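You operate a simulated robot arm through the tools that you are given. There is no shell and no other tool. Be economical: measure what you need, move in short steps, check, and stop when the job is done.

Carry out the task below with a simulated robot arm. There is one attempt and no reset: what you move stays moved.

Task
Take the white funnel out of the oven, then heat the oven up to 120 degrees.
Fine: slide the upper shelf out for it; funnel on the worktop before the drying rack, shelf in, door shut; wait till the display shows 120.

It is judged by the outcome, as a careful person would: the job done as asked, and still so three seconds after it is handed in. It fails if anything else is knocked over, pushed out of place, dropped, spilled or broken.

Robot
A 7-joint arm with a two-finger parallel gripper on a trunk, on a base that drives. Base frame: it is fixed to the floor where the robot stands at the start and does not move with it; the origin is under the middle of the robot, x ahead of it, y to its left, z up. Readings come in m, degrees, newtons and seconds.
With the tool pointing down near the work surface it reaches from about 0.48 to 0.92 m from the robot's upright axis, wherever it stands. Its first joint turns from -115.0 to 115.0 degrees. Places, roughly: bath drain lever [0.7, 0.2, 0.9]; cold tap lever [0.9, 0.3, 0.9]; oven dial [0.5, -0.6, 1.4]; oven door [0.5, -0.4, 1.1]; oven panel [0.5, -0.4, 1.4]; oven switch [0.5, -0.2, 1.4]; pure tap lever [0.9, 0.5, 0.9]; upper oven shelf [0.7, -0.4, 1.1]; worktop before the drying rack [0.6, 1, 0.8]. Payload 3.91 kg.
The tool frame sits at the grasp point between the pads (the TCP): z along the fingers, y along the line on which they close. The tips reach 0.03 m beyond it. The gripper opens to 0.11 m. The fingers are 0.02 m wide and 0.01 m thick; the gripper's body (0.048 by 0.112 m) begins 0.055 m behind the TCP.
Orientation is told as [roll, pitch, yaw] about the base's x, y, z axes, in that order, counted from this pose: with the fingers straight down and closing along the base's y, the tool's x points along the base's -x, its y along +y and its z along -z.

Tools
- The arm moves only by the tool arm_command. Its argument "commands" is one flat list of numbers, 7 for each row, row after row: the opening in per cent of the stroke, from 0 (shut) to 100 (fully open), then the shift along the tool's x, y, z in units of 20 mm (1.0 is 20 mm), then the turn, a rotation vector about the tool's x, y, z in units of 8 degrees (1.0 is 8 degrees). In form: [jaw, tx, ty, tz, wx, wy, wz, jaw, tx, ty, tz, wx, wy, wz, ...]. A call has 1 to 8 rows; each row shifts and turns the commanded pose from where the row before left it, along the tool's axes as they then stand. A call with a number of a shift or a turn outside -1 to 1 is refused whole. Rows are played at 5 a second. More than 0.05 m and 8.6 degrees between two rows, or a gripper value outside its range, and nothing of the call is played. Where a pose cannot be reached the arm comes as near as it can. A force on the tool above 40 N (or 10 N above the force at the start of the call, whichever is more), or a blocked arm, ends the call early, and 0.2 s more pass. The fingers move at their own pace (about 0.153 m/s each) and stop on an object; they squeeze with about 22 N. The grip force told is the motor's: it shows also when the fingers shut on nothing. Time passes only in rows, and 0.2 s behind the last, so rows that do not move let the fingers close. The reply holds the time, the measured pose of the TCP, the force on the tool along the base axes, the opening and the grip force, in the units named above and with some noise, with the torque about the TCP (base axes, N m) and any sound that the robot's microphone picked up, and new pictures: "show" is both (left out), scene, wrist or none.
- Cameras (640 x 400 px; columns grow to the right, rows downward): "scene" is now at [0.2195, 0.1601, 1.5719]; the picture's right is [-0.51, -0.86, 0.00], its down [-0.43, 0.25, -0.87] and it looks along [0.75, -0.44, -0.50] (base axes); focal length 214 px, centre (320, 200). "wrist" rides on the gripper at [0.072, 0.017, -0.103] in the tool frame; the picture's right is [-0.23, 0.97, 0.00], its down [-0.76, -0.18, -0.62] and it looks along [-0.61, -0.14, 0.78] (tool axes); focal length 222 px, centre (320, 200). There is no depth. A picture from a camera that has moved, and an enlarged one, comes with that camera's place and axes in the base frame and with its lens.
- raise_lower(by): slides the trunk up (or, below 0, down) by that many m; the arm and the scene camera ride with it, the base frame stays. It gives what a move gives, with no picture.
- drive_base(legs): drives the robot by 1 to 6 legs, each [ahead, left, turn to the left] in m, m and degrees, along the robot's own axes; the way and the turn of a leg run together, so that a leg with both is an arc; at most 1.5 m and 180 degrees a leg. The arm and the cameras ride along, it lands a little off, and it stops where it bumps. It gives what a move gives, and a new picture of the scene camera.
- pan_tilt(pan, tilt): turns the head with the scene camera to pan (to the left, within 80 degrees either way) and tilt (down, from -29 to 69), counted from straight ahead of the robot. It gives what a move gives, and a new picture of the scene camera.
- inspect(camera, box): a new picture of the part [left, top, right, bottom] of that camera's present view, enlarged. It takes no simulated time.
- sign_off(): hands the job in; it is judged then, once.

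Work in short steps. Places have to be worked out from the pictures, the camera data and where the tool is seen: move nearer, look again, correct. Check each grasp and each placing, and mend what went wrong. You have 120 turns and 260 pictures in all, those below and enlarged ones among them. Open the gripper and draw the arm clear of the work before you hand the job in, unless the task says otherwise; then end with one line.

The tools are called as a command line: name --argument value ..., lists and objects as JSON in quotes. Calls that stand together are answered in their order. arm_command: Moves the arm, as the interface text tells. Its arguments: {"type":"object","properties":{"commands":{"type":"array"},"show":{"type":"string","enum":["both","scene","wrist","none"]}},"required":["commands"]} The other tools are called the same way: raise_lower (by) slides the trunk up or down; drive_base (legs) drives the base; pan_tilt (pan, tilt) turns the head that bears the scene camera; inspect (camera, box) takes an enlarged picture of a part of a camera's view; sign_off () hands the job in.

At the start:

```text
clock: 0.0
position: [0.6488, -0.1519, 1.5162]
tcp_rot: [0.0, 0.1, 0.0]
contact_force: [0.8, 0.6, -0.4]
torque: [0.01, 0.0, 0.01]
finger_gap: 0.1101
finger_force: 0.1
trunk travel left (down, up): [-0.9, 0.09]
robot x, y, heading: [-0.0009, -0.0022, -0.1]
head pan, tilt: [-30.5, 29.7]
```

scene: 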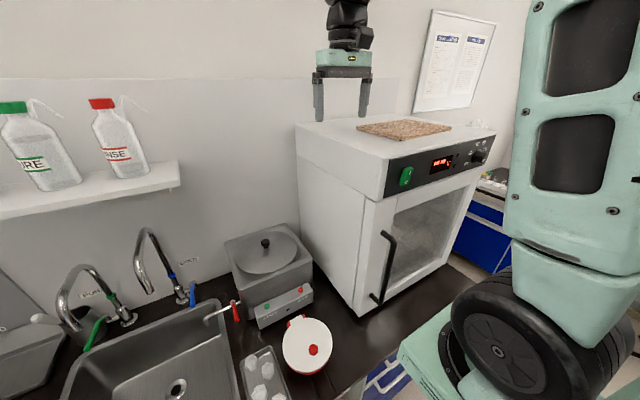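
wrist: 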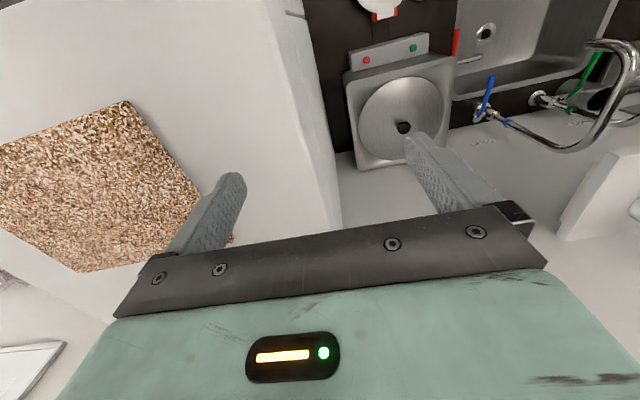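

The oven stands ahead-right with its door facing the robot, handle on its left side. I'll enlarge the oven's panel and door to read the display and find the handle.

inspect --camera "scene" --box '[360, 120, 520, 220]'

inspect --camera "scene" --box '[280, 160, 520, 320]'

pan_tilt --pan 45 --tilt 35

```text
4.00 times, centred on (440, 170) of scene
camera zoom: at [0.2195, 0.1601, 1.5719], right [-0.51, -0.86, 0.0], down [-0.43, 0.25, -0.87], along [0.75, -0.44, -0.5], focal length 858 px, centre (-160, 320)
```

zoom: 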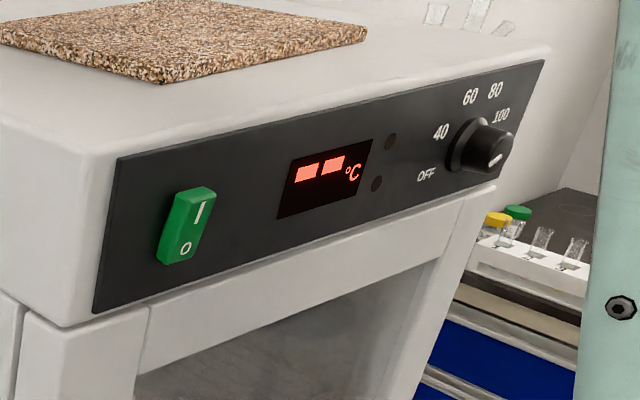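

```text
2.50 times, centred on (400, 240) of scene
camera zoom: at [0.2195, 0.1601, 1.5719], right [-0.51, -0.86, 0.0], down [-0.43, 0.25, -0.87], along [0.75, -0.44, -0.5], focal length 536 px, centre (120, 100)
```

zoom: 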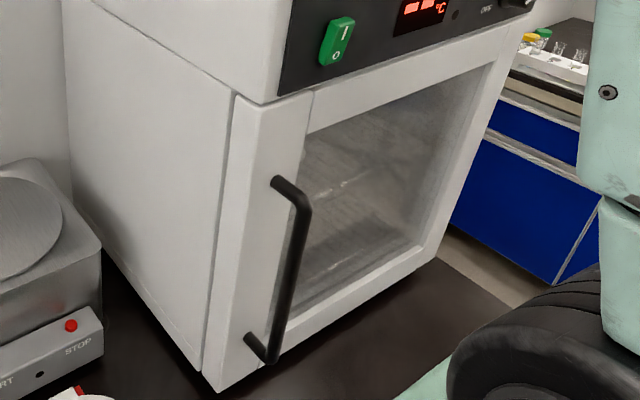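

```text
clock: 1.5
position: [0.649, -0.1515, 1.5158]
tcp_rot: [0.0, -0.1, 0.1]
contact_force: [1.2, -0.2, -0.3]
torque: [-0.02, -0.01, 0.0]
finger_gap: 0.1098
finger_force: 0.1
trunk travel left (down, up): [-0.9, 0.09]
robot x, y, heading: [0.0015, -0.0009, -0.1]
head pan, tilt: [45.0, 35.0]
camera scene: at [0.2038, 0.2683, 1.5637], right [0.71, -0.71, 0.0], down [-0.41, -0.41, -0.82], along [0.58, 0.58, -0.57], focal length 214 px, centre (320, 200)
```

scene: 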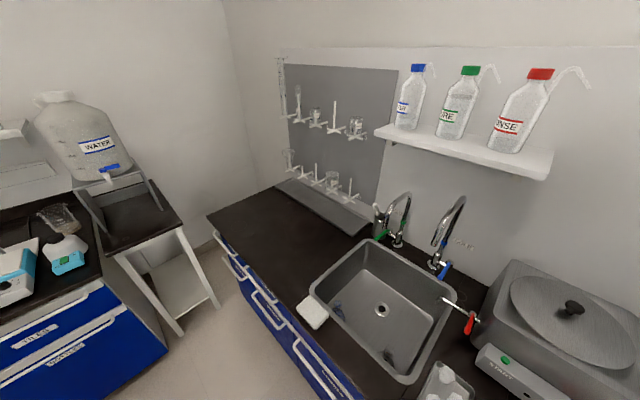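

The display shows "--" and the switch seems to be on; the door handle is a vertical bar near y≈-0.17, z≈1.0–1.28, x≈0.46. I'll look to both sides to learn the free floor before backing off.

pan_tilt --pan 80 --tilt 45

pan_tilt --pan -75 --tilt 30

```text
clock: 2.5
position: [0.649, -0.152, 1.5161]
tcp_rot: [0.0, 0.0, 0.0]
contact_force: [0.3, -0.7, -0.2]
torque: [0.04, 0.02, -0.02]
finger_gap: 0.1101
finger_force: 0.1
trunk travel left (down, up): [-0.9, 0.09]
robot x, y, heading: [-0.003, -0.0005, -0.2]
head pan, tilt: [80.0, 45.0]
camera scene: at [0.1557, 0.2861, 1.5489], right [0.98, -0.17, 0.0], down [-0.12, -0.7, -0.71], along [0.12, 0.7, -0.71], focal length 214 px, centre (320, 200)
```

scene: 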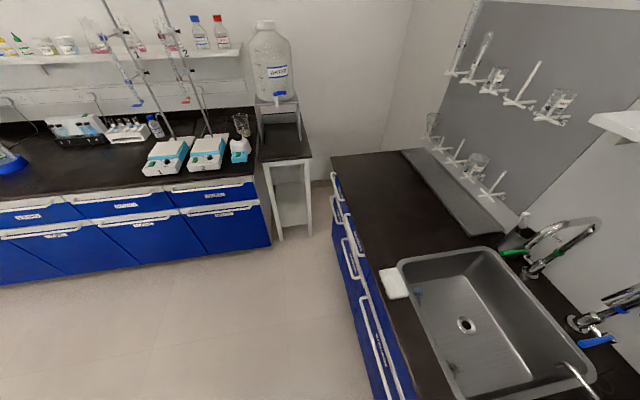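

```text
clock: 4.9
position: [0.6485, -0.1525, 1.5155]
tcp_rot: [-0.1, -0.1, 0.0]
contact_force: [0.7, 0.0, -0.7]
torque: [0.01, -0.01, 0.01]
finger_gap: 0.11
finger_force: 0.0
trunk travel left (down, up): [-0.9, 0.09]
robot x, y, heading: [0.0012, 0.0009, -0.2]
head pan, tilt: [-75.0, 30.0]
camera scene: at [0.1649, 0.1187, 1.5715], right [-0.97, -0.26, 0.0], down [-0.13, 0.48, -0.87], along [0.22, -0.84, -0.5], focal length 214 px, centre (320, 200)
```

scene: 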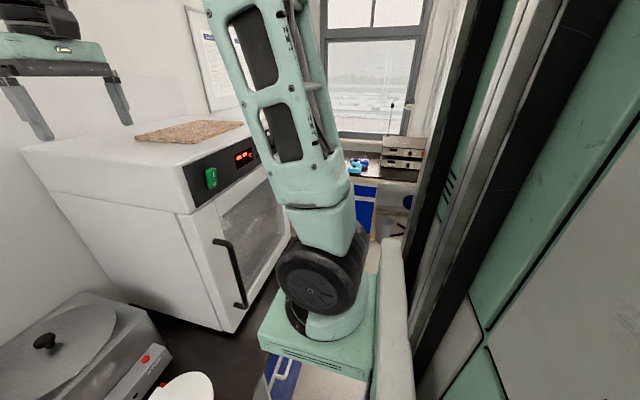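

Free floor is plentiful to the left; the arm's shoulder is close before the oven. I'll back off 0.4 m, which carries the hand off the oven top at its present height.

drive_base --legs '[[-0.4, 0.0, 0.0]]'

pan_tilt --pan -25 --tilt 25

```text
clock: 7.3
position: [0.3434, -0.1733, 1.5158]
tcp_rot: [0.0, -0.1, -1.3]
contact_force: [0.5, -0.5, -0.6]
torque: [-0.01, 0.02, -0.04]
finger_gap: 0.1101
finger_force: 0.0
trunk travel left (down, up): [-0.9, 0.09]
robot x, y, heading: [-0.304, -0.0058, -1.4]
head pan, tilt: [-75.0, 30.0]
stopped in leg 1: the robot was blocked; the commanded pose is now the measured one
camera scene: at [-0.135, 0.1091, 1.5715], right [-0.97, -0.24, 0.0], down [-0.12, 0.49, -0.87], along [0.2, -0.84, -0.5], focal length 214 px, centre (320, 200)
```

scene: 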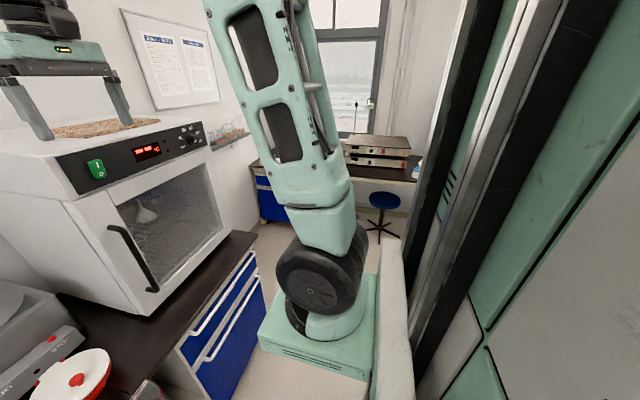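

```text
clock: 8.5
position: [0.3421, -0.1732, 1.516]
tcp_rot: [0.0, 0.0, -1.3]
contact_force: [-0.7, -0.5, -0.1]
torque: [-0.01, 0.01, -0.01]
finger_gap: 0.1099
finger_force: 0.0
trunk travel left (down, up): [-0.9, 0.09]
robot x, y, heading: [-0.3017, -0.0042, -1.3]
head pan, tilt: [-25.0, 25.0]
camera scene: at [-0.074, 0.156, 1.5794], right [-0.44, -0.9, 0.0], down [-0.38, 0.19, -0.91], along [0.81, -0.4, -0.42], focal length 214 px, centre (320, 200)
```

scene: 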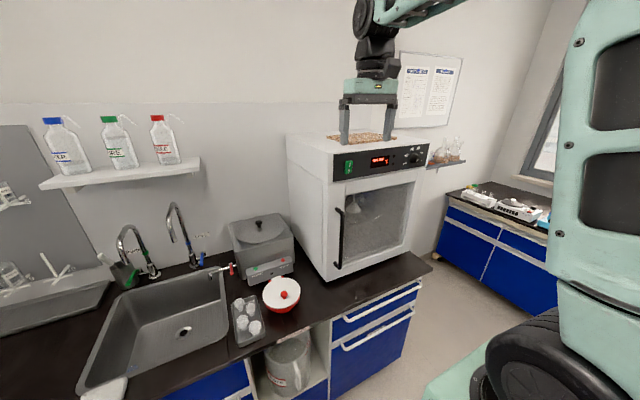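

It stopped at x=-0.30 (something behind), which is far enough. Enlarging the oven to see the funnel behind the glass and the handle.

inspect --camera "scene" --box '[310, 130, 450, 290]'

inspect --camera "scene" --box '[325, 135, 435, 185]'

```text
2.50 times, centred on (380, 210) of scene
camera zoom: at [-0.074, 0.156, 1.5794], right [-0.44, -0.9, 0.0], down [-0.38, 0.19, -0.91], along [0.81, -0.4, -0.42], focal length 536 px, centre (170, 175)
```

zoom: 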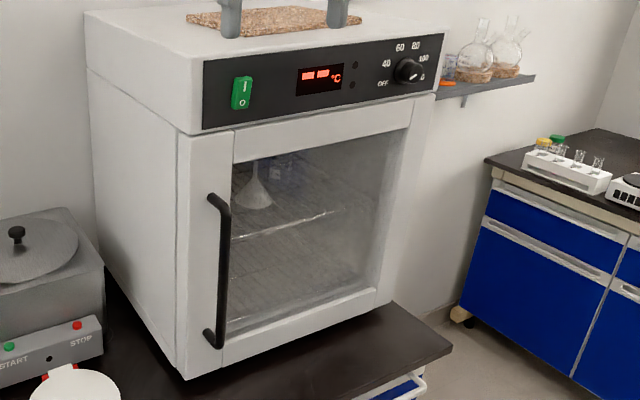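

```text
5.82 times, centred on (380, 160) of scene
camera zoom: at [-0.074, 0.156, 1.5794], right [-0.44, -0.9, 0.0], down [-0.38, 0.19, -0.91], along [0.81, -0.4, -0.42], focal length 1248 px, centre (-29, 433)
```

zoom: 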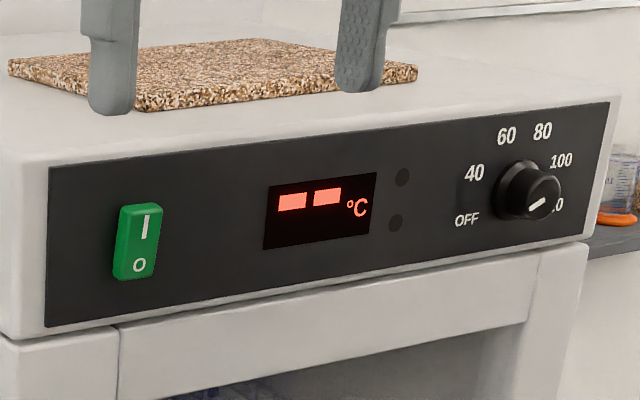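

The funnel stands inverted on the upper shelf near (0.65,-0.37); the handle is at about y=-0.17, z 1.02–1.25. Now I turn the tool to point ahead (rotating about its y axis, -90°).

arm_command --commands '[100, 0, 0, 0, 0, -1, 0, 100, 0, 0, 0, 0, -1, 0, 100, 0, 0, 0, 0, -1, 0, 100, 0, 0, 0, 0, -1, 0, 100, 0, 0, 0, 0, -1, 0, 100, 0, 0, 0, 0, -1, 0, 100, 0, 0, 0, 0, -1, 0, 100, 0, 0, 0, 0, -1, 0]' --show "none"

arm_command --commands '[100, 0, 0, 0, 0, -1, 0, 100, 0, 0, 0, 0, -1, 0, 100, 0, 0, 0, 0, -1, 0, 100, 0, 0, 0, 0, -0.25, 0]'

```text
clock: 10.3
position: [0.3424, -0.1721, 1.5156]
tcp_rot: [0.7, -61.1, -1.3]
contact_force: [0.1, 0.0, 0.1]
torque: [0.02, -0.01, 0.01]
finger_gap: 0.1098
finger_force: 0.0
out of reach, approached as far as the arm can: row 8
trunk travel left (down, up): [-0.9, 0.09]
robot x, y, heading: [-0.3076, -0.0014, -1.1]
head pan, tilt: [-25.0, 25.0]
```

```text
clock: 11.3
position: [0.3425, -0.1617, 1.5113]
tcp_rot: [4.0, -67.1, -1.8]
contact_force: [0.1, -0.2, -0.1]
torque: [-0.03, 0.01, 0.0]
finger_gap: 0.1099
finger_force: 0.1
out of reach, approached as far as the arm can: row 1, 2, 3
trunk travel left (down, up): [-0.9, 0.09]
robot x, y, heading: [-0.3034, -0.005, -1.4]
head pan, tilt: [-25.0, 25.0]
camera scene: at [-0.074, 0.1561, 1.5795], right [-0.44, -0.9, 0.0], down [-0.38, 0.19, -0.91], along [0.81, -0.4, -0.42], focal length 214 px, centre (320, 200)
camera wrist: at [0.2179, -0.1488, 1.4845], right [0.06, 0.97, 0.24], down [-0.27, -0.21, 0.94], along [0.96, -0.12, 0.25], focal length 222 px, centre (320, 200)
```

scene: 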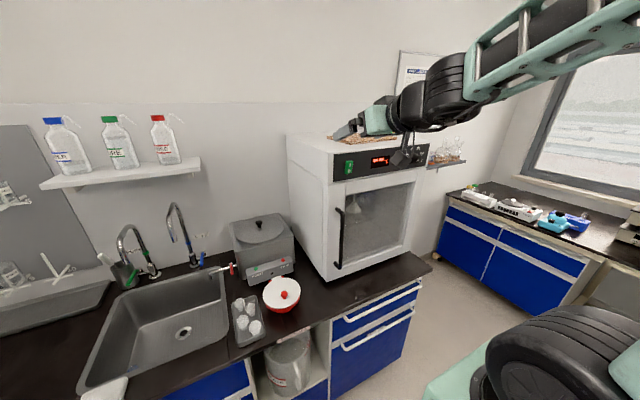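
wrist: 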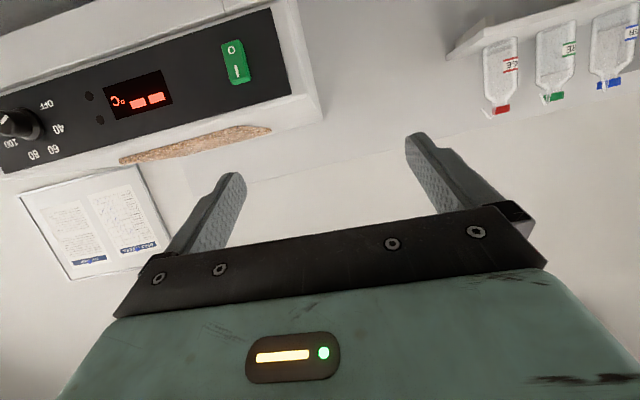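

The arm can't level out at this height; the hand should be lower relative to the shoulder. I'll move straight down 0.16 m and rotate further on.

arm_command --commands '[100, 0.92, 0, 0.39, 0, 0, 0, 100, 0.92, 0, 0.39, 0, 0, 0, 100, 0.92, 0, 0.39, 0, 0, 0, 100, 0.92, 0, 0.39, 0, 0, 0, 100, 0.92, 0, 0.39, 0, 0, 0, 100, 0.92, 0, 0.39, 0, 0, 0, 100, 0.92, 0, 0.39, 0, 0, 0, 100, 0.92, 0, 0.39, 0, 0, 0]' --show "none"

arm_command --commands '[100, 1, 0, 0.2, 0, 0, 0, 100, 1, 0, 0.2, 0, 0, 0, 100, 1, 0, 0.2, 0, 0, 0, 100, 1, 0, 0.2, 0, 0, 0]' --show "scene"

```text
clock: 13.1
position: [0.358, -0.1606, 1.3607]
tcp_rot: [4.0, -67.2, -1.7]
contact_force: [-0.1, 0.5, 0.1]
torque: [0.04, 0.0, -0.06]
finger_gap: 0.1097
finger_force: 0.0
out of reach, approached as far as the arm can: row 7, 8
trunk travel left (down, up): [-0.9, 0.09]
robot x, y, heading: [-0.3048, -0.0066, -1.2]
head pan, tilt: [-25.0, 25.0]
```

```text
clock: 14.1
position: [0.3758, -0.1716, 1.2993]
tcp_rot: [4.0, -67.3, -1.7]
contact_force: [-1.1, -0.3, 0.2]
torque: [0.0, -0.02, 0.0]
finger_gap: 0.1098
finger_force: 0.1
out of reach, approached as far as the arm can: row 1, 2, 3, 4
trunk travel left (down, up): [-0.9, 0.09]
robot x, y, heading: [-0.3, -0.0079, -1.2]
head pan, tilt: [-25.0, 25.0]
camera scene: at [-0.0742, 0.1561, 1.5795], right [-0.44, -0.9, 0.0], down [-0.38, 0.19, -0.91], along [0.81, -0.4, -0.42], focal length 214 px, centre (320, 200)
```

scene: 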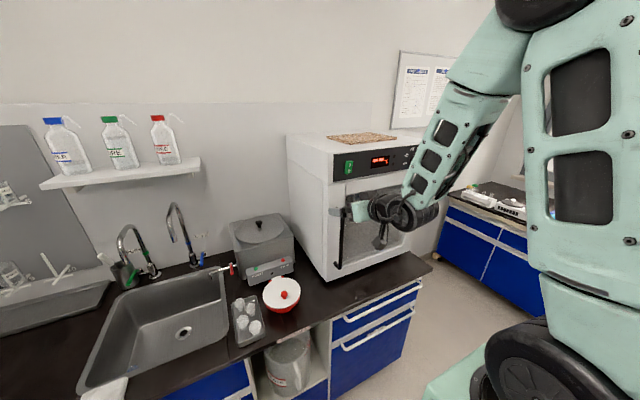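

The wrist folds up this near, so a level hand is out of reach here; a tilted hand suits a vertical bar equally well. I'll rotate back to about 45° pitch.

arm_command --commands '[100, 0, 0, 0, 0, 1, 0, 100, 0, 0, 0, 0, 1, 0, 100, 0, 0, 0, 0, 1, 0, 100, 0, 0, 0, 0, 1, 0]'

```text
clock: 15.1
position: [0.3746, -0.1673, 1.2986]
tcp_rot: [3.4, -40.2, 0.4]
contact_force: [0.0, 0.3, -0.2]
torque: [0.02, 0.02, 0.01]
finger_gap: 0.11
finger_force: 0.1
out of reach, approached as far as the arm can: row 4
trunk travel left (down, up): [-0.9, 0.09]
robot x, y, heading: [-0.3022, -0.0053, -1.1]
head pan, tilt: [-25.0, 25.0]
camera scene: at [-0.074, 0.1561, 1.5795], right [-0.44, -0.9, 0.0], down [-0.38, 0.19, -0.91], along [0.81, -0.4, -0.42], focal length 214 px, centre (320, 200)
camera wrist: at [0.2523, -0.1577, 1.3314], right [0.13, 0.97, 0.19], down [0.19, -0.21, 0.96], along [0.97, -0.09, -0.21], focal length 222 px, centre (320, 200)
```

scene: 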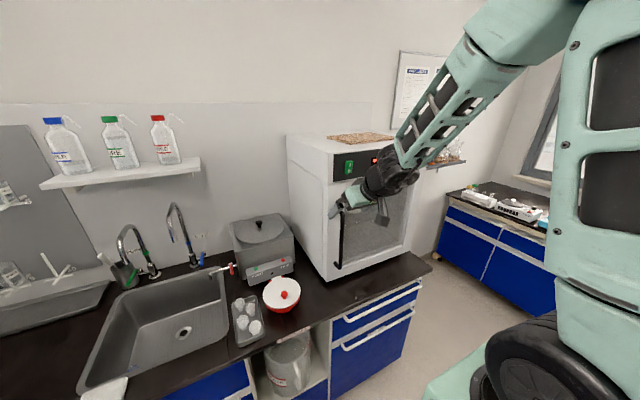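
wrist: 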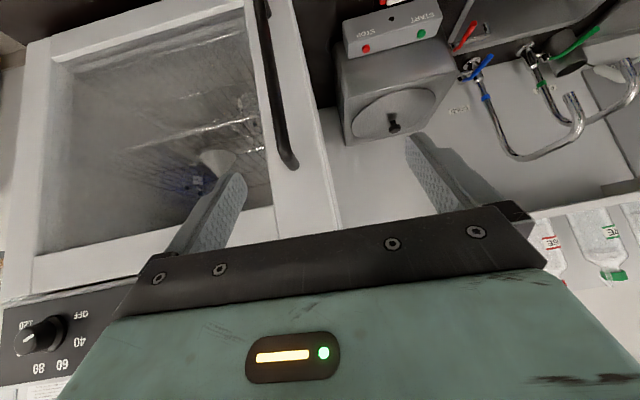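

The wrist view triangulates the handle's top at roughly (0.50,-0.21,1.23). I'll lower the trunk 0.12 m and shift the hand to y≈-0.205 to look again.

raise_lower --by -0.12

arm_command --commands '[100, 0, -1, 0, -0.4, 0, 0, 100, 0, -0.9, 0, 0, 0, 0]'

```text
clock: 16.6
position: [0.3757, -0.1665, 1.1764]
tcp_rot: [3.4, -40.1, 0.4]
contact_force: [-1.2, 0.3, 0.3]
torque: [-0.03, -0.01, -0.02]
finger_gap: 0.1102
finger_force: 0.0
trunk travel left (down, up): [-0.78, 0.21]
robot x, y, heading: [-0.3011, -0.0035, -1.1]
head pan, tilt: [-25.0, 25.0]
```

```text
clock: 17.2
position: [0.3793, -0.2048, 1.1735]
tcp_rot: [6.6, -40.3, 0.6]
contact_force: [0.7, 0.1, 0.3]
torque: [-0.02, 0.0, -0.02]
finger_gap: 0.11
finger_force: 0.0
trunk travel left (down, up): [-0.78, 0.21]
robot x, y, heading: [-0.3047, -0.0058, -1.4]
head pan, tilt: [-25.0, 25.0]
camera scene: at [-0.0741, 0.1564, 1.4595], right [-0.44, -0.9, 0.0], down [-0.38, 0.19, -0.91], along [0.81, -0.4, -0.42], focal length 214 px, centre (320, 200)
camera wrist: at [0.2549, -0.2012, 1.2076], right [0.09, 0.97, 0.23], down [0.2, -0.25, 0.95], along [0.98, -0.04, -0.21], focal length 222 px, centre (320, 200)
```

scene: 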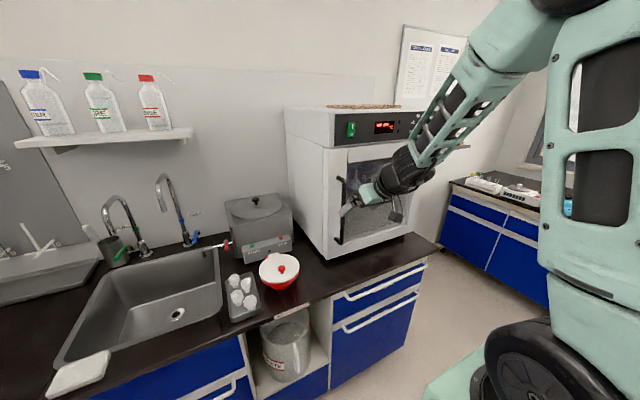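
wrist: 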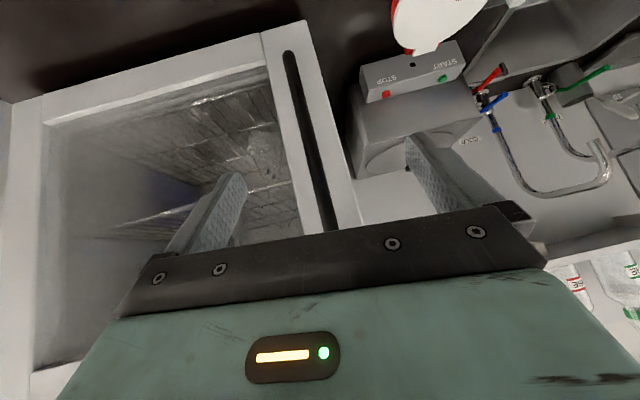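

The bar now lies between the open fingers in view, at y≈-0.206. I correct the roll and advance 6 cm ahead and 4 cm down.

arm_command --commands '[100, 0, 0, 0, 0.45, 0, 0, 100, 0, 0, 0, 0.45, 0, 0, 100, 0.64, 0, 0.77, 0, 0, 0, 100, 0.64, 0, 0.77, 0, 0, 0, 100, -0.77, 0, 0.64, 0, 0, 0, 100, -0.77, 0, 0.64, 0, 0, 0, 100, -0.77, 0, 0.64, 0, 0, 0]'

```text
clock: 18.8
position: [0.4374, -0.2041, 1.1365]
tcp_rot: [-0.6, -40.2, 0.4]
contact_force: [-0.1, -0.3, -0.2]
torque: [-0.01, -0.01, 0.02]
finger_gap: 0.11
finger_force: 0.0
trunk travel left (down, up): [-0.78, 0.21]
robot x, y, heading: [-0.3038, -0.0073, -1.3]
head pan, tilt: [-25.0, 25.0]
camera scene: at [-0.0742, 0.1561, 1.4595], right [-0.44, -0.9, 0.0], down [-0.38, 0.19, -0.91], along [0.81, -0.4, -0.42], focal length 214 px, centre (320, 200)
camera wrist: at [0.315, -0.1876, 1.1688], right [0.17, 0.98, 0.14], down [0.18, -0.17, 0.97], along [0.97, -0.14, -0.2], focal length 222 px, centre (320, 200)
```

scene: 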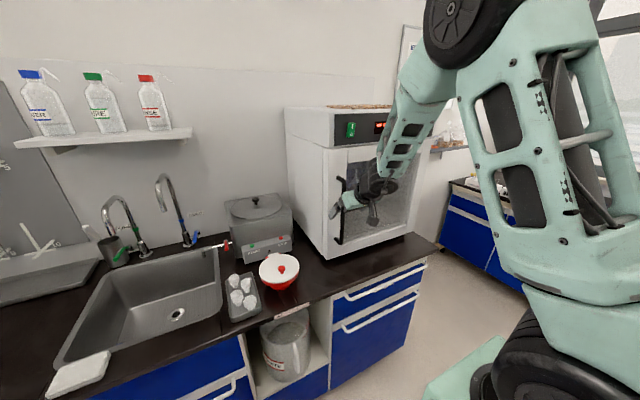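
wrist: 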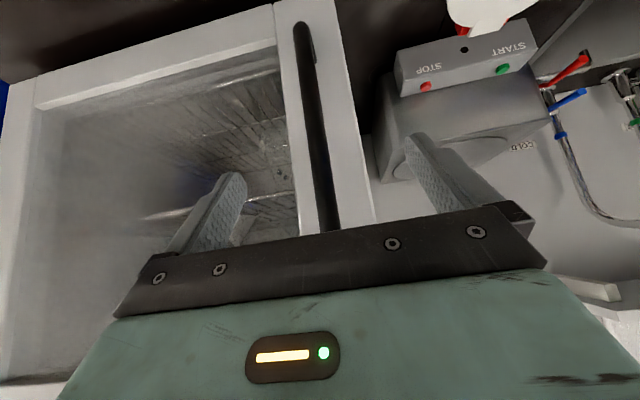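

Triangulating the bar's lower end gives (0.48,-0.208,0.97). I advance 4.4 cm so the bar sits between the pads, then check before closing.

arm_command --commands '[100, -0.77, -0.1, 0.64, 0, 0, 0, 100, -0.77, -0.1, 0.64, 0, 0, 0, 100, -0.19, 0, 0.16, 0, 0, 0]'

inspect --camera "scene" --box '[310, 140, 430, 260]'

```text
clock: 19.6
position: [0.4749, -0.209, 1.1357]
tcp_rot: [-0.7, -40.0, 0.4]
contact_force: [-29.1, 4.9, 13.4]
torque: [-0.28, -2.08, 0.04]
finger_gap: 0.1101
finger_force: 0.0
trunk travel left (down, up): [-0.78, 0.21]
robot x, y, heading: [-0.3055, -0.0084, -1.2]
head pan, tilt: [-25.0, 25.0]
stopped in row 3: the force on the tool passed its limit at 48 N (the readings are from after the stop); the commanded pose is now the measured one
camera scene: at [-0.0764, 0.1564, 1.4601], right [-0.44, -0.9, 0.0], down [-0.38, 0.19, -0.91], along [0.81, -0.4, -0.42], focal length 214 px, centre (320, 200)
camera wrist: at [0.3531, -0.1918, 1.1683], right [0.17, 0.98, 0.14], down [0.18, -0.17, 0.97], along [0.97, -0.14, -0.21], focal length 222 px, centre (320, 200)
```

scene: 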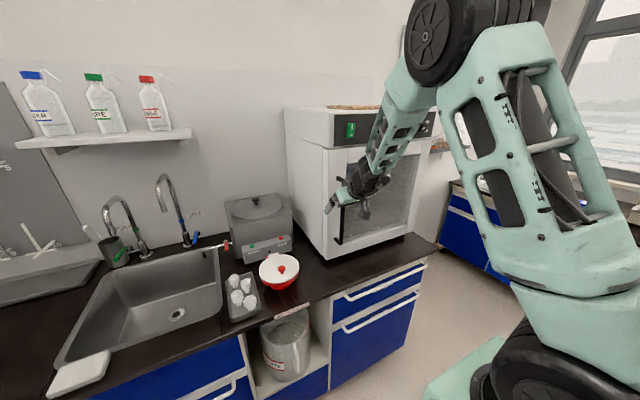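
wrist: 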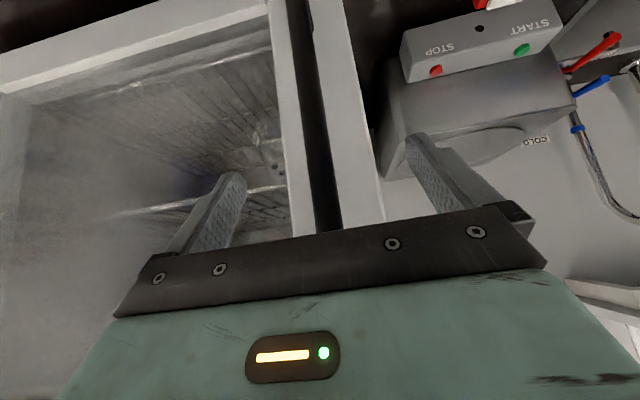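

```text
3.33 times, centred on (370, 200) of scene
camera zoom: at [-0.0764, 0.1564, 1.4601], right [-0.44, -0.9, 0.0], down [-0.38, 0.19, -0.91], along [0.81, -0.4, -0.42], focal length 715 px, centre (153, 200)
```

zoom: 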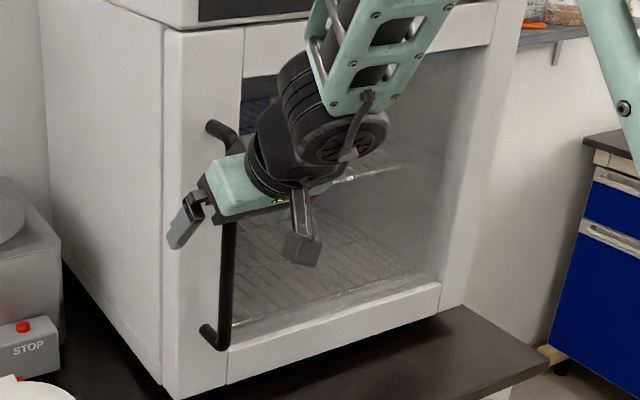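

Torque says the gripper's body touched the bar (contact ~7 cm above the TCP), so the bar is deep between the fingers. I back off 6 mm and close.

arm_command --commands '[100, 0.23, 0, -0.2, 0, 0, 0, 0, 0, 0, 0, 0, 0, 0, 0, 0, 0, 0, 0, 0, 0, 0, 0, 0, 0, 0, 0, 0, 0, 0, 0, 0, 0, 0, 0]'

```text
clock: 20.8
position: [0.4723, -0.2083, 1.1333]
tcp_rot: [-0.5, -40.0, 0.3]
contact_force: [-1.1, 9.0, -3.5]
torque: [1.07, -0.78, 0.08]
finger_gap: 0.0157
finger_force: 45.1
trunk travel left (down, up): [-0.78, 0.21]
robot x, y, heading: [-0.302, -0.0076, -1.4]
head pan, tilt: [-25.0, 25.0]
camera scene: at [-0.0739, 0.1566, 1.4593], right [-0.44, -0.9, 0.0], down [-0.38, 0.19, -0.91], along [0.81, -0.4, -0.42], focal length 214 px, centre (320, 200)
camera wrist: at [0.3499, -0.1904, 1.1668], right [0.17, 0.98, 0.14], down [0.19, -0.17, 0.97], along [0.97, -0.14, -0.21], focal length 222 px, centre (320, 200)
```

scene: 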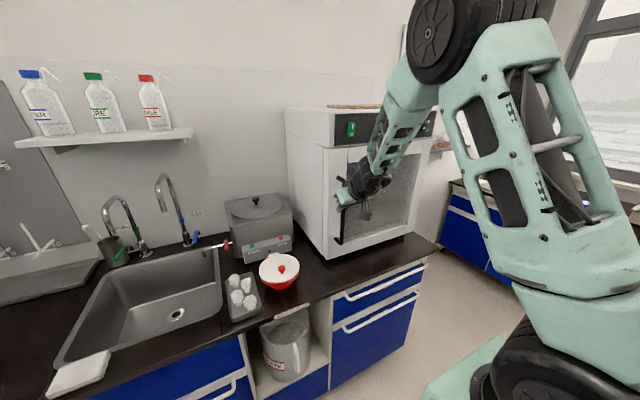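
wrist: 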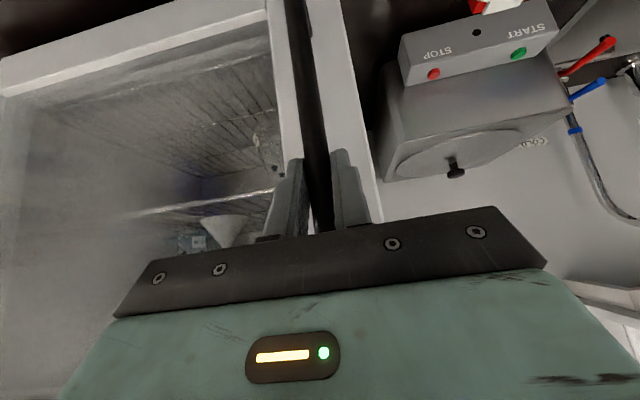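

Bar gripped (gap 16 mm). I pull the door the first 10° of its arc about a hinge near (0.52,-0.60).

arm_command --commands '[0, 0.64, -0.03, -0.54, 0, 0, 0, 0, 0.64, -0.12, -0.54, 0, 0, 0, 0, 0.64, -0.22, -0.54, 0, 0, 0, 0, 0.64, -0.3, -0.54, 0, 0, 0]' --show "scene"

```text
clock: 21.8
position: [0.4029, -0.2196, 1.1323]
tcp_rot: [-0.5, -39.7, 0.6]
contact_force: [-6.8, 25.7, -3.7]
torque: [1.06, 1.04, 0.13]
finger_gap: 0.0159
finger_force: 45.0
trunk travel left (down, up): [-0.78, 0.21]
robot x, y, heading: [-0.2994, -0.0034, -1.3]
head pan, tilt: [-25.0, 25.0]
camera scene: at [-0.074, 0.1579, 1.4592], right [-0.44, -0.9, 0.0], down [-0.38, 0.19, -0.91], along [0.81, -0.4, -0.42], focal length 214 px, centre (320, 200)
```

scene: 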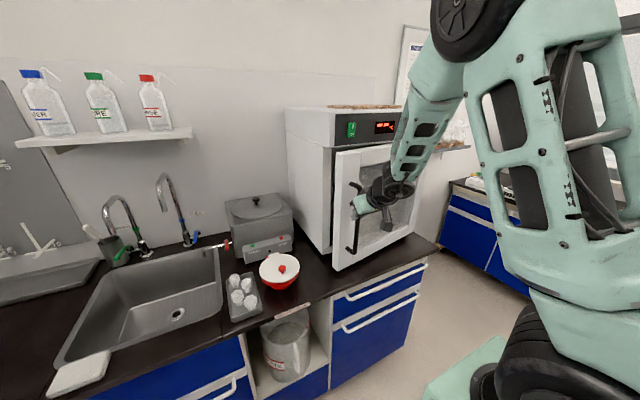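

The door swings open; the sideways force is a bit high, so I flatten the arc and pull another 10°.

arm_command --commands '[0, 0.67, 0, -0.56, -0.2, 0, -0.24, 0, 0.67, -0.2, -0.56, -0.2, 0, -0.24, 0, 0.67, -0.27, -0.56, -0.2, 0, -0.24, 0, 0.67, -0.37, -0.56, -0.2, 0, -0.24]' --show "scene"

```text
clock: 22.8
position: [0.3379, -0.2444, 1.1328]
tcp_rot: [-0.6, -39.9, 10.3]
contact_force: [-1.8, 3.4, 9.3]
torque: [1.21, -0.24, -0.3]
finger_gap: 0.0161
finger_force: 44.9
trunk travel left (down, up): [-0.78, 0.21]
robot x, y, heading: [-0.303, -0.0022, -1.3]
head pan, tilt: [-25.0, 25.0]
camera scene: at [-0.0743, 0.1564, 1.4596], right [-0.44, -0.9, 0.0], down [-0.38, 0.19, -0.91], along [0.81, -0.4, -0.42], focal length 214 px, centre (320, 200)
```

scene: 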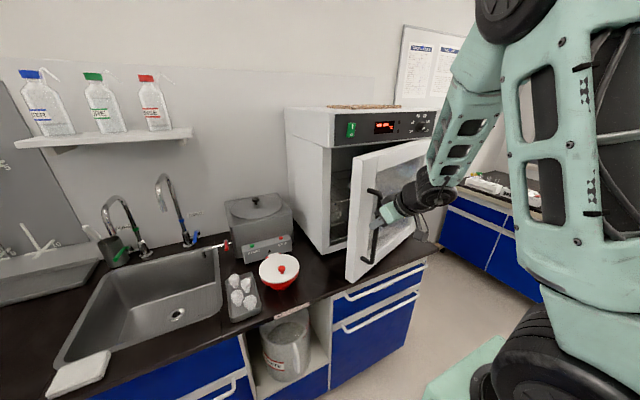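

Forces are low; fitted hinge ≈(0.49,-0.56), radius ≈0.36, door ~22° open. I pull another 12°, turning the hand with it.

arm_command --commands '[0, 0.7, -0.26, -0.58, -0.24, 0, -0.29, 0, 0.7, -0.26, -0.58, -0.24, 0, -0.29, 0, 0.7, -0.26, -0.58, -0.24, 0, -0.29, 0, 0.7, -0.26, -0.58, -0.24, 0, -0.29]' --show "scene"

```text
clock: 23.8
position: [0.273, -0.2815, 1.1333]
tcp_rot: [-0.5, -39.7, 22.5]
contact_force: [-5.0, 6.0, 10.1]
torque: [1.06, 0.53, -0.22]
finger_gap: 0.016
finger_force: 45.4
trunk travel left (down, up): [-0.78, 0.21]
robot x, y, heading: [-0.2987, -0.0026, -1.2]
head pan, tilt: [-25.0, 25.0]
camera scene: at [-0.0744, 0.1567, 1.4595], right [-0.44, -0.9, 0.0], down [-0.38, 0.19, -0.91], along [0.81, -0.4, -0.42], focal length 214 px, centre (320, 200)
```

scene: 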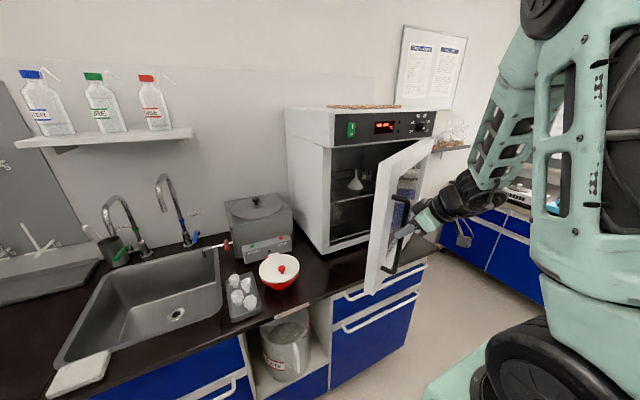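

Door ~35° open and the funnel is in view. Continue with another ~14°.

arm_command --commands '[0, 0.67, -0.22, -0.565, -0.21, 0, -0.25, 0, 0.67, -0.22, -0.565, -0.21, 0, -0.25, 0, 0.67, -0.22, -0.565, -0.21, 0, -0.25, 0, 0.67, -0.22, -0.565, -0.21, 0, -0.25, 0, 0.67, -0.22, -0.565, -0.21, 0, -0.25]' --show "scene"

```text
clock: 25.0
position: [0.2031, -0.3387, 1.1327]
tcp_rot: [-0.3, -39.5, 35.3]
contact_force: [-19.7, 20.3, -7.0]
torque: [0.74, 0.04, 0.02]
finger_gap: 0.0156
finger_force: 45.2
trunk travel left (down, up): [-0.78, 0.21]
robot x, y, heading: [-0.3021, -0.003, -1.2]
head pan, tilt: [-25.0, 25.0]
camera scene: at [-0.0748, 0.1574, 1.4593], right [-0.44, -0.9, 0.0], down [-0.38, 0.19, -0.91], along [0.81, -0.4, -0.42], focal length 214 px, centre (320, 200)
```

scene: 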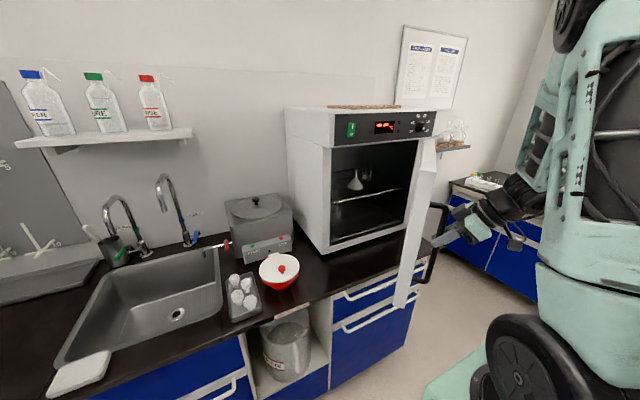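

Door ~50° open; slight outward force, so I widen the arc a little and keep the yaw fixed while pulling another 15°.

arm_command --commands '[0, 0.75, -0.1, -0.626, 0, 0, 0, 0, 0.75, -0.25, -0.626, -0.1, 0, -0.12, 0, 0.75, -0.31, -0.626, -0.1, 0, -0.12, 0, 0.75, -0.4, -0.626, -0.1, 0, -0.12, 0, 0.75, -0.45, -0.626, -0.1, 0, -0.12]' --show "scene"

```text
clock: 26.1
position: [0.1478, -0.4075, 1.1343]
tcp_rot: [0.1, -39.5, 39.4]
contact_force: [-8.0, 5.2, 4.1]
torque: [-0.35, 0.42, 0.01]
finger_gap: 0.0159
finger_force: 45.2
trunk travel left (down, up): [-0.78, 0.21]
robot x, y, heading: [-0.304, -0.0032, -1.5]
head pan, tilt: [-25.0, 25.0]
stopped in row 5: the force on the tool passed its limit at 43 N (the readings are from after the stop); the commanded pose is now the measured one
camera scene: at [-0.0743, 0.1567, 1.46], right [-0.44, -0.9, 0.0], down [-0.38, 0.19, -0.91], along [0.81, -0.4, -0.42], focal length 214 px, centre (320, 200)
```

scene: 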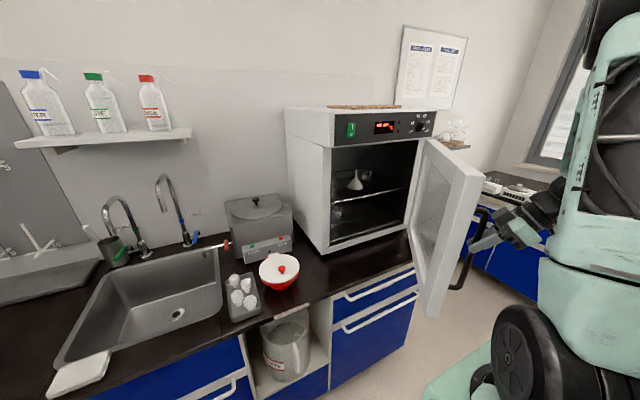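

Refit: hinge (0.52,-0.66), radius 0.45; the door is ~55–60° open. I'll let go, withdraw, and push the rest from the inside so the arm doesn't have to wrap around the door.

arm_command --commands '[100, 0, 0, 0, 0, 0, 0, 100, 0, 0, 0, 0, 0, 0, 100, 0, 0, -1, 0, 0, 0, 100, 0, 0, -1, 0, 0, 0, 100, 0, 0, -1, 0, 0, 0, 100, 0, 0, -1, 0, 0, 0, 100, 0, 0, -1, 0, 0, 0]'

```text
clock: 27.7
position: [0.0985, -0.4471, 1.2087]
tcp_rot: [0.0, -39.5, 39.4]
contact_force: [0.1, -1.1, 0.0]
torque: [0.0, 0.04, 0.02]
finger_gap: 0.1102
finger_force: 0.1
trunk travel left (down, up): [-0.78, 0.21]
robot x, y, heading: [-0.3026, -0.0082, -1.3]
head pan, tilt: [-25.0, 25.0]
camera scene: at [-0.0738, 0.156, 1.4594], right [-0.44, -0.9, 0.0], down [-0.38, 0.19, -0.91], along [0.81, -0.4, -0.42], focal length 214 px, centre (320, 200)
camera wrist: at [-0.0067, -0.5111, 1.2436], right [-0.48, 0.86, 0.14], down [0.26, -0.02, 0.97], along [0.84, 0.5, -0.22], focal length 222 px, centre (320, 200)
```

scene: 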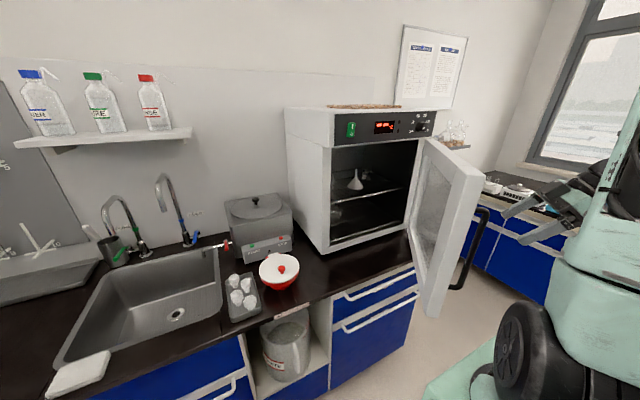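
wrist: 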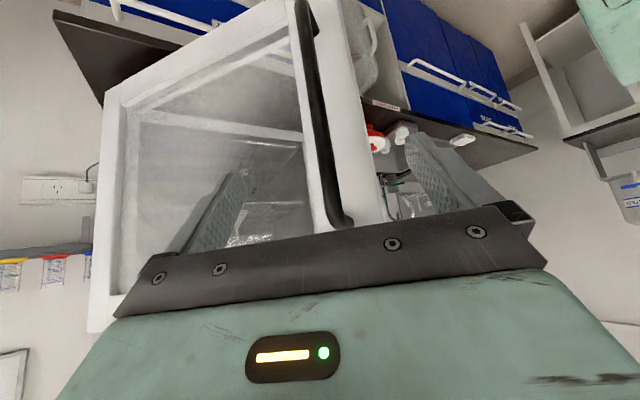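

The hand is outside the door. I raise the trunk so the fingers clear the door's top (z≈1.35), cross over to the inner side, then come down.

raise_lower --by 0.21

arm_command --commands '[0, -0.756, 0.414, 0.635, 0, 0, 0, 0, -0.756, 0.414, 0.635, 0, 0, 0, 0, -0.756, 0.414, 0.635, 0, 0, 0, 0, -0.756, 0.414, 0.635, 0, 0, 0, 0, -0.756, 0.414, 0.635, 0, 0, 0, 0, -0.756, 0.414, 0.635, 0, 0, 0]'

```text
clock: 29.9
position: [0.0977, -0.4471, 1.4194]
tcp_rot: [0.0, -39.6, 39.4]
contact_force: [-0.9, -0.1, -0.5]
torque: [-0.02, 0.0, 0.01]
finger_gap: 0.1102
finger_force: 0.0
trunk travel left (down, up): [-0.99, 0.0]
robot x, y, heading: [-0.3028, -0.0088, -1.3]
head pan, tilt: [-25.0, 25.0]
```

```text
clock: 31.3
position: [0.1588, -0.3322, 1.4173]
tcp_rot: [0.0, -39.5, 39.5]
contact_force: [-0.2, -1.0, 0.3]
torque: [0.03, -0.01, -0.03]
finger_gap: 0.0
finger_force: 21.7
trunk travel left (down, up): [-0.99, 0.0]
robot x, y, heading: [-0.3048, -0.007, -1.3]
head pan, tilt: [-25.0, 25.0]
camera scene: at [-0.074, 0.1559, 1.6695], right [-0.44, -0.9, 0.0], down [-0.38, 0.19, -0.91], along [0.81, -0.4, -0.42], focal length 214 px, centre (320, 200)
camera wrist: at [0.0536, -0.3957, 1.4512], right [-0.48, 0.86, 0.14], down [0.26, -0.02, 0.97], along [0.84, 0.5, -0.22], focal length 222 px, centre (320, 200)
```

scene: 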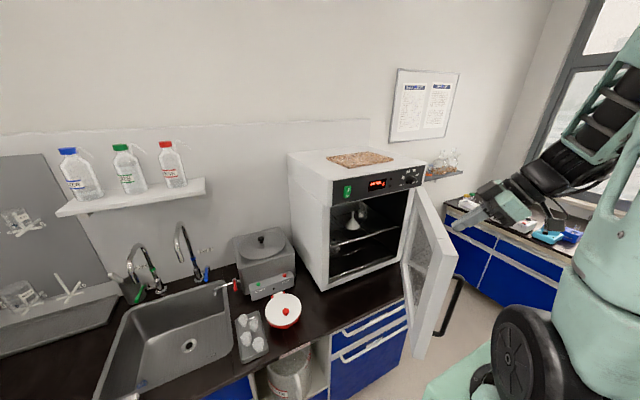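
wrist: 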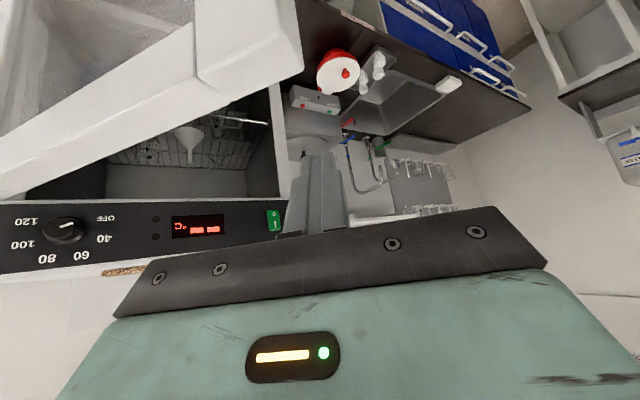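

Good view of the dial and the funnel. Inspecting the dial while crossing on over the door.

inspect --camera "wrist" --box '[0, 190, 160, 290]'

arm_command --commands '[0, -0.756, 0.414, 0.635, 0.32, 0, 0.38, 0, -0.756, 0.414, 0.635, 0.32, 0, 0.38, 0, -0.756, 0.414, 0.635, 0.32, 0, 0.38, 0, -0.756, 0.414, 0.635, 0.32, 0, 0.38, 0, -0.5, 0.7, 0.42, 0.32, 0, 0.38, 0, -0.5, 0.7, 0.42, 0.32, 0, 0.38, 0, 0, 0.8, 0, 0.32, 0, 0.38]'

```text
4.00 times, centred on (80, 240) of wrist
camera zoom: at [0.0536, -0.3957, 1.4512], right [-0.48, 0.86, 0.14], down [0.26, -0.02, 0.97], along [0.84, 0.5, -0.22], focal length 888 px, centre (1280, 40)
```

zoom: 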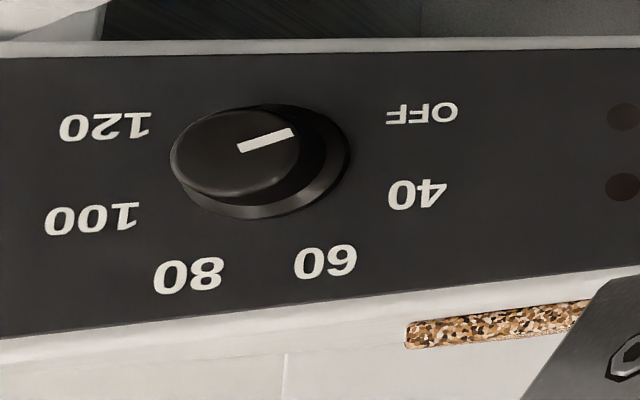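

```text
clock: 32.9
position: [0.2308, -0.2234, 1.4312]
tcp_rot: [-0.2, -39.5, 11.7]
contact_force: [0.0, 1.1, 0.3]
torque: [0.01, 0.01, 0.03]
finger_gap: 0.0
finger_force: 21.8
out of reach, approached as far as the arm can: row 6, 7
trunk travel left (down, up): [-0.99, 0.0]
robot x, y, heading: [-0.3011, -0.005, -1.2]
head pan, tilt: [-25.0, 25.0]
camera scene: at [-0.0737, 0.1558, 1.6694], right [-0.44, -0.9, 0.0], down [-0.38, 0.19, -0.91], along [0.81, -0.4, -0.42], focal length 214 px, centre (320, 200)
camera wrist: at [0.1078, -0.2304, 1.4653], right [-0.02, 0.99, 0.14], down [0.22, -0.13, 0.97], along [0.97, 0.05, -0.22], focal length 222 px, centre (320, 200)
```

scene: 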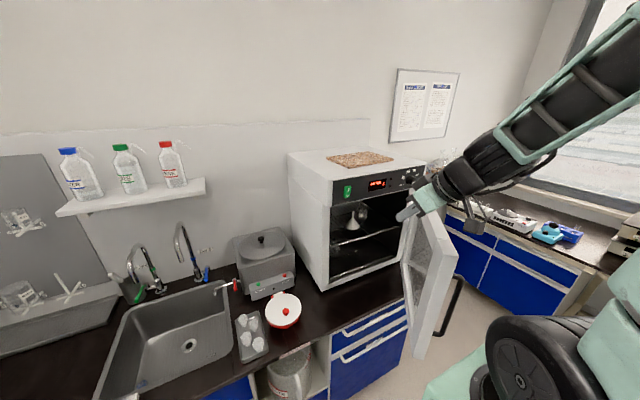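
wrist: 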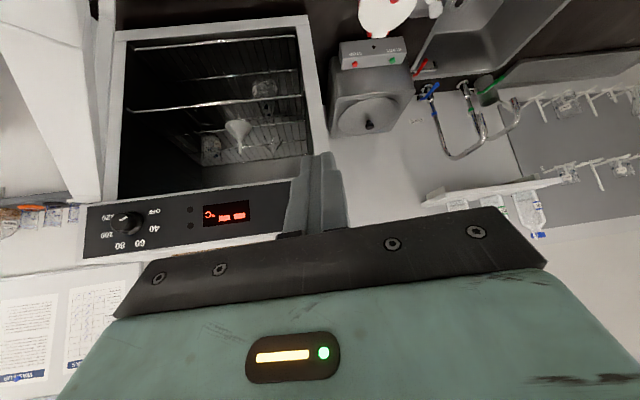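

The dial stands at OFF (120 lies ~240° clockwise). The hand is now inside the door; I lower it 0.14 m so that the fingertips are below the door's top edge.

raise_lower --by -0.14

pan_tilt --pan -45 --tilt 25

```text
clock: 34.6
position: [0.2306, -0.2223, 1.292]
tcp_rot: [-0.4, -39.5, 11.9]
contact_force: [-1.0, -0.9, 0.0]
torque: [0.01, 0.01, 0.03]
finger_gap: 0.0
finger_force: 22.0
trunk travel left (down, up): [-0.85, 0.14]
robot x, y, heading: [-0.3034, -0.0046, -1.3]
head pan, tilt: [-25.0, 25.0]
```

```text
clock: 35.4
position: [0.2302, -0.223, 1.29]
tcp_rot: [-0.3, -39.5, 11.8]
contact_force: [-0.3, -0.4, 0.3]
torque: [-0.05, 0.02, 0.0]
finger_gap: 0.0
finger_force: 22.1
trunk travel left (down, up): [-0.85, 0.14]
robot x, y, heading: [-0.3016, -0.0014, -1.3]
head pan, tilt: [-45.0, 25.0]
camera scene: at [-0.0928, 0.1303, 1.5295], right [-0.72, -0.69, 0.0], down [-0.29, 0.31, -0.91], along [0.63, -0.66, -0.42], focal length 214 px, centre (320, 200)
```

scene: 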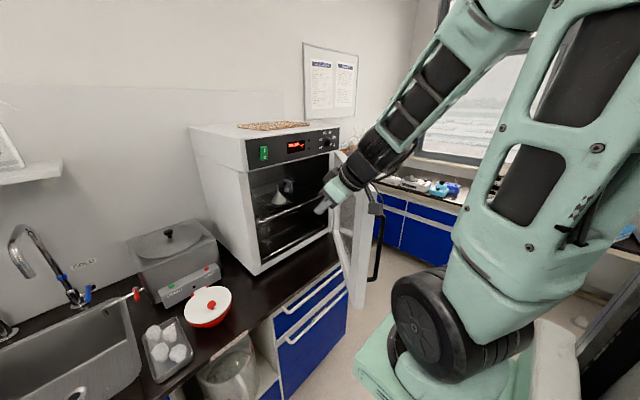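

The forearm passes above the door and the hand is inside it. I now push towards -y with the closed fingers.

arm_command --commands '[0, 0.157, -0.98, -0.13, 0, 0, 0, 0, 0.157, -0.98, -0.13, 0, 0, 0, 0, 0.157, -0.98, -0.13, 0, 0, 0, 0, 0.157, -0.98, -0.13, 0, 0, 0, 0, 0.157, -0.98, -0.13, 0, 0, 0, 0, 0.157, -0.98, -0.13, 0, 0, 0, 0, 0.157, -0.98, -0.13, 0, 0, 0, 0, 0.157, -0.98, -0.13, 0, 0, 0]' --show "scene"

arm_command --commands '[0, 0.157, -0.98, -0.13, 0, 0, 0, 0, 0.157, -0.98, -0.13, 0, 0, 0, 0, 0.157, -0.98, -0.13, 0, 0, 0, 0, 0.157, -0.98, -0.13, 0, 0, 0, 0, 0.157, -0.98, -0.13, 0, 0, 0, 0, 0.157, -0.98, -0.13, 0, 0, 0]' --show "scene"

```text
clock: 37.2
position: [0.2281, -0.3844, 1.2899]
tcp_rot: [-0.3, -39.6, 11.8]
contact_force: [-0.6, 0.0, 0.0]
torque: [0.0, 0.0, -0.02]
finger_gap: 0.0
finger_force: 22.0
trunk travel left (down, up): [-0.85, 0.14]
robot x, y, heading: [-0.3001, -0.0071, -1.2]
head pan, tilt: [-45.0, 25.0]
camera scene: at [-0.0931, 0.1305, 1.5295], right [-0.72, -0.69, 0.0], down [-0.29, 0.31, -0.91], along [0.63, -0.66, -0.42], focal length 214 px, centre (320, 200)
```

scene: 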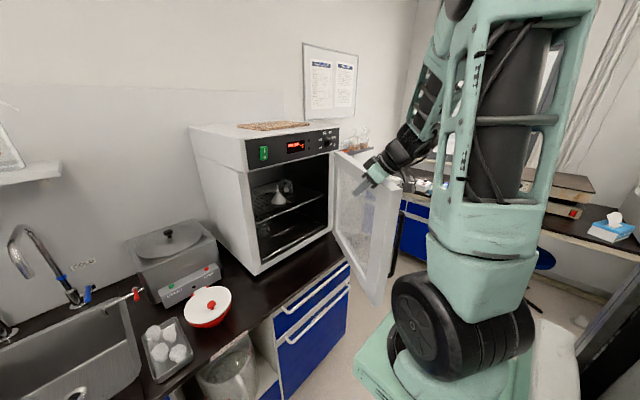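

```text
clock: 37.8
position: [0.2249, -0.4122, 1.2912]
tcp_rot: [0.4, -39.4, 12.2]
contact_force: [-20.7, 16.3, 13.7]
torque: [-0.72, -0.16, -0.26]
finger_gap: 0.0
finger_force: 21.8
trunk travel left (down, up): [-0.85, 0.14]
robot x, y, heading: [-0.3018, -0.0064, -1.2]
head pan, tilt: [-45.0, 25.0]
stopped in row 2: the force on the tool passed its limit at 54 N (the readings are from after the stop); the commanded pose is now the measured one
camera scene: at [-0.0948, 0.1321, 1.5299], right [-0.72, -0.69, 0.0], down [-0.29, 0.3, -0.91], along [0.63, -0.66, -0.42], focal length 214 px, centre (320, 200)
```

scene: 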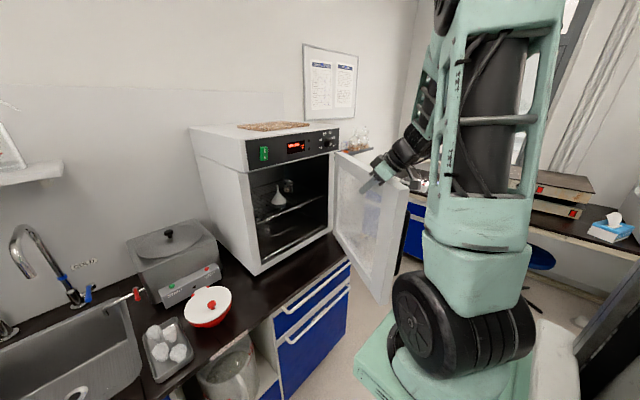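

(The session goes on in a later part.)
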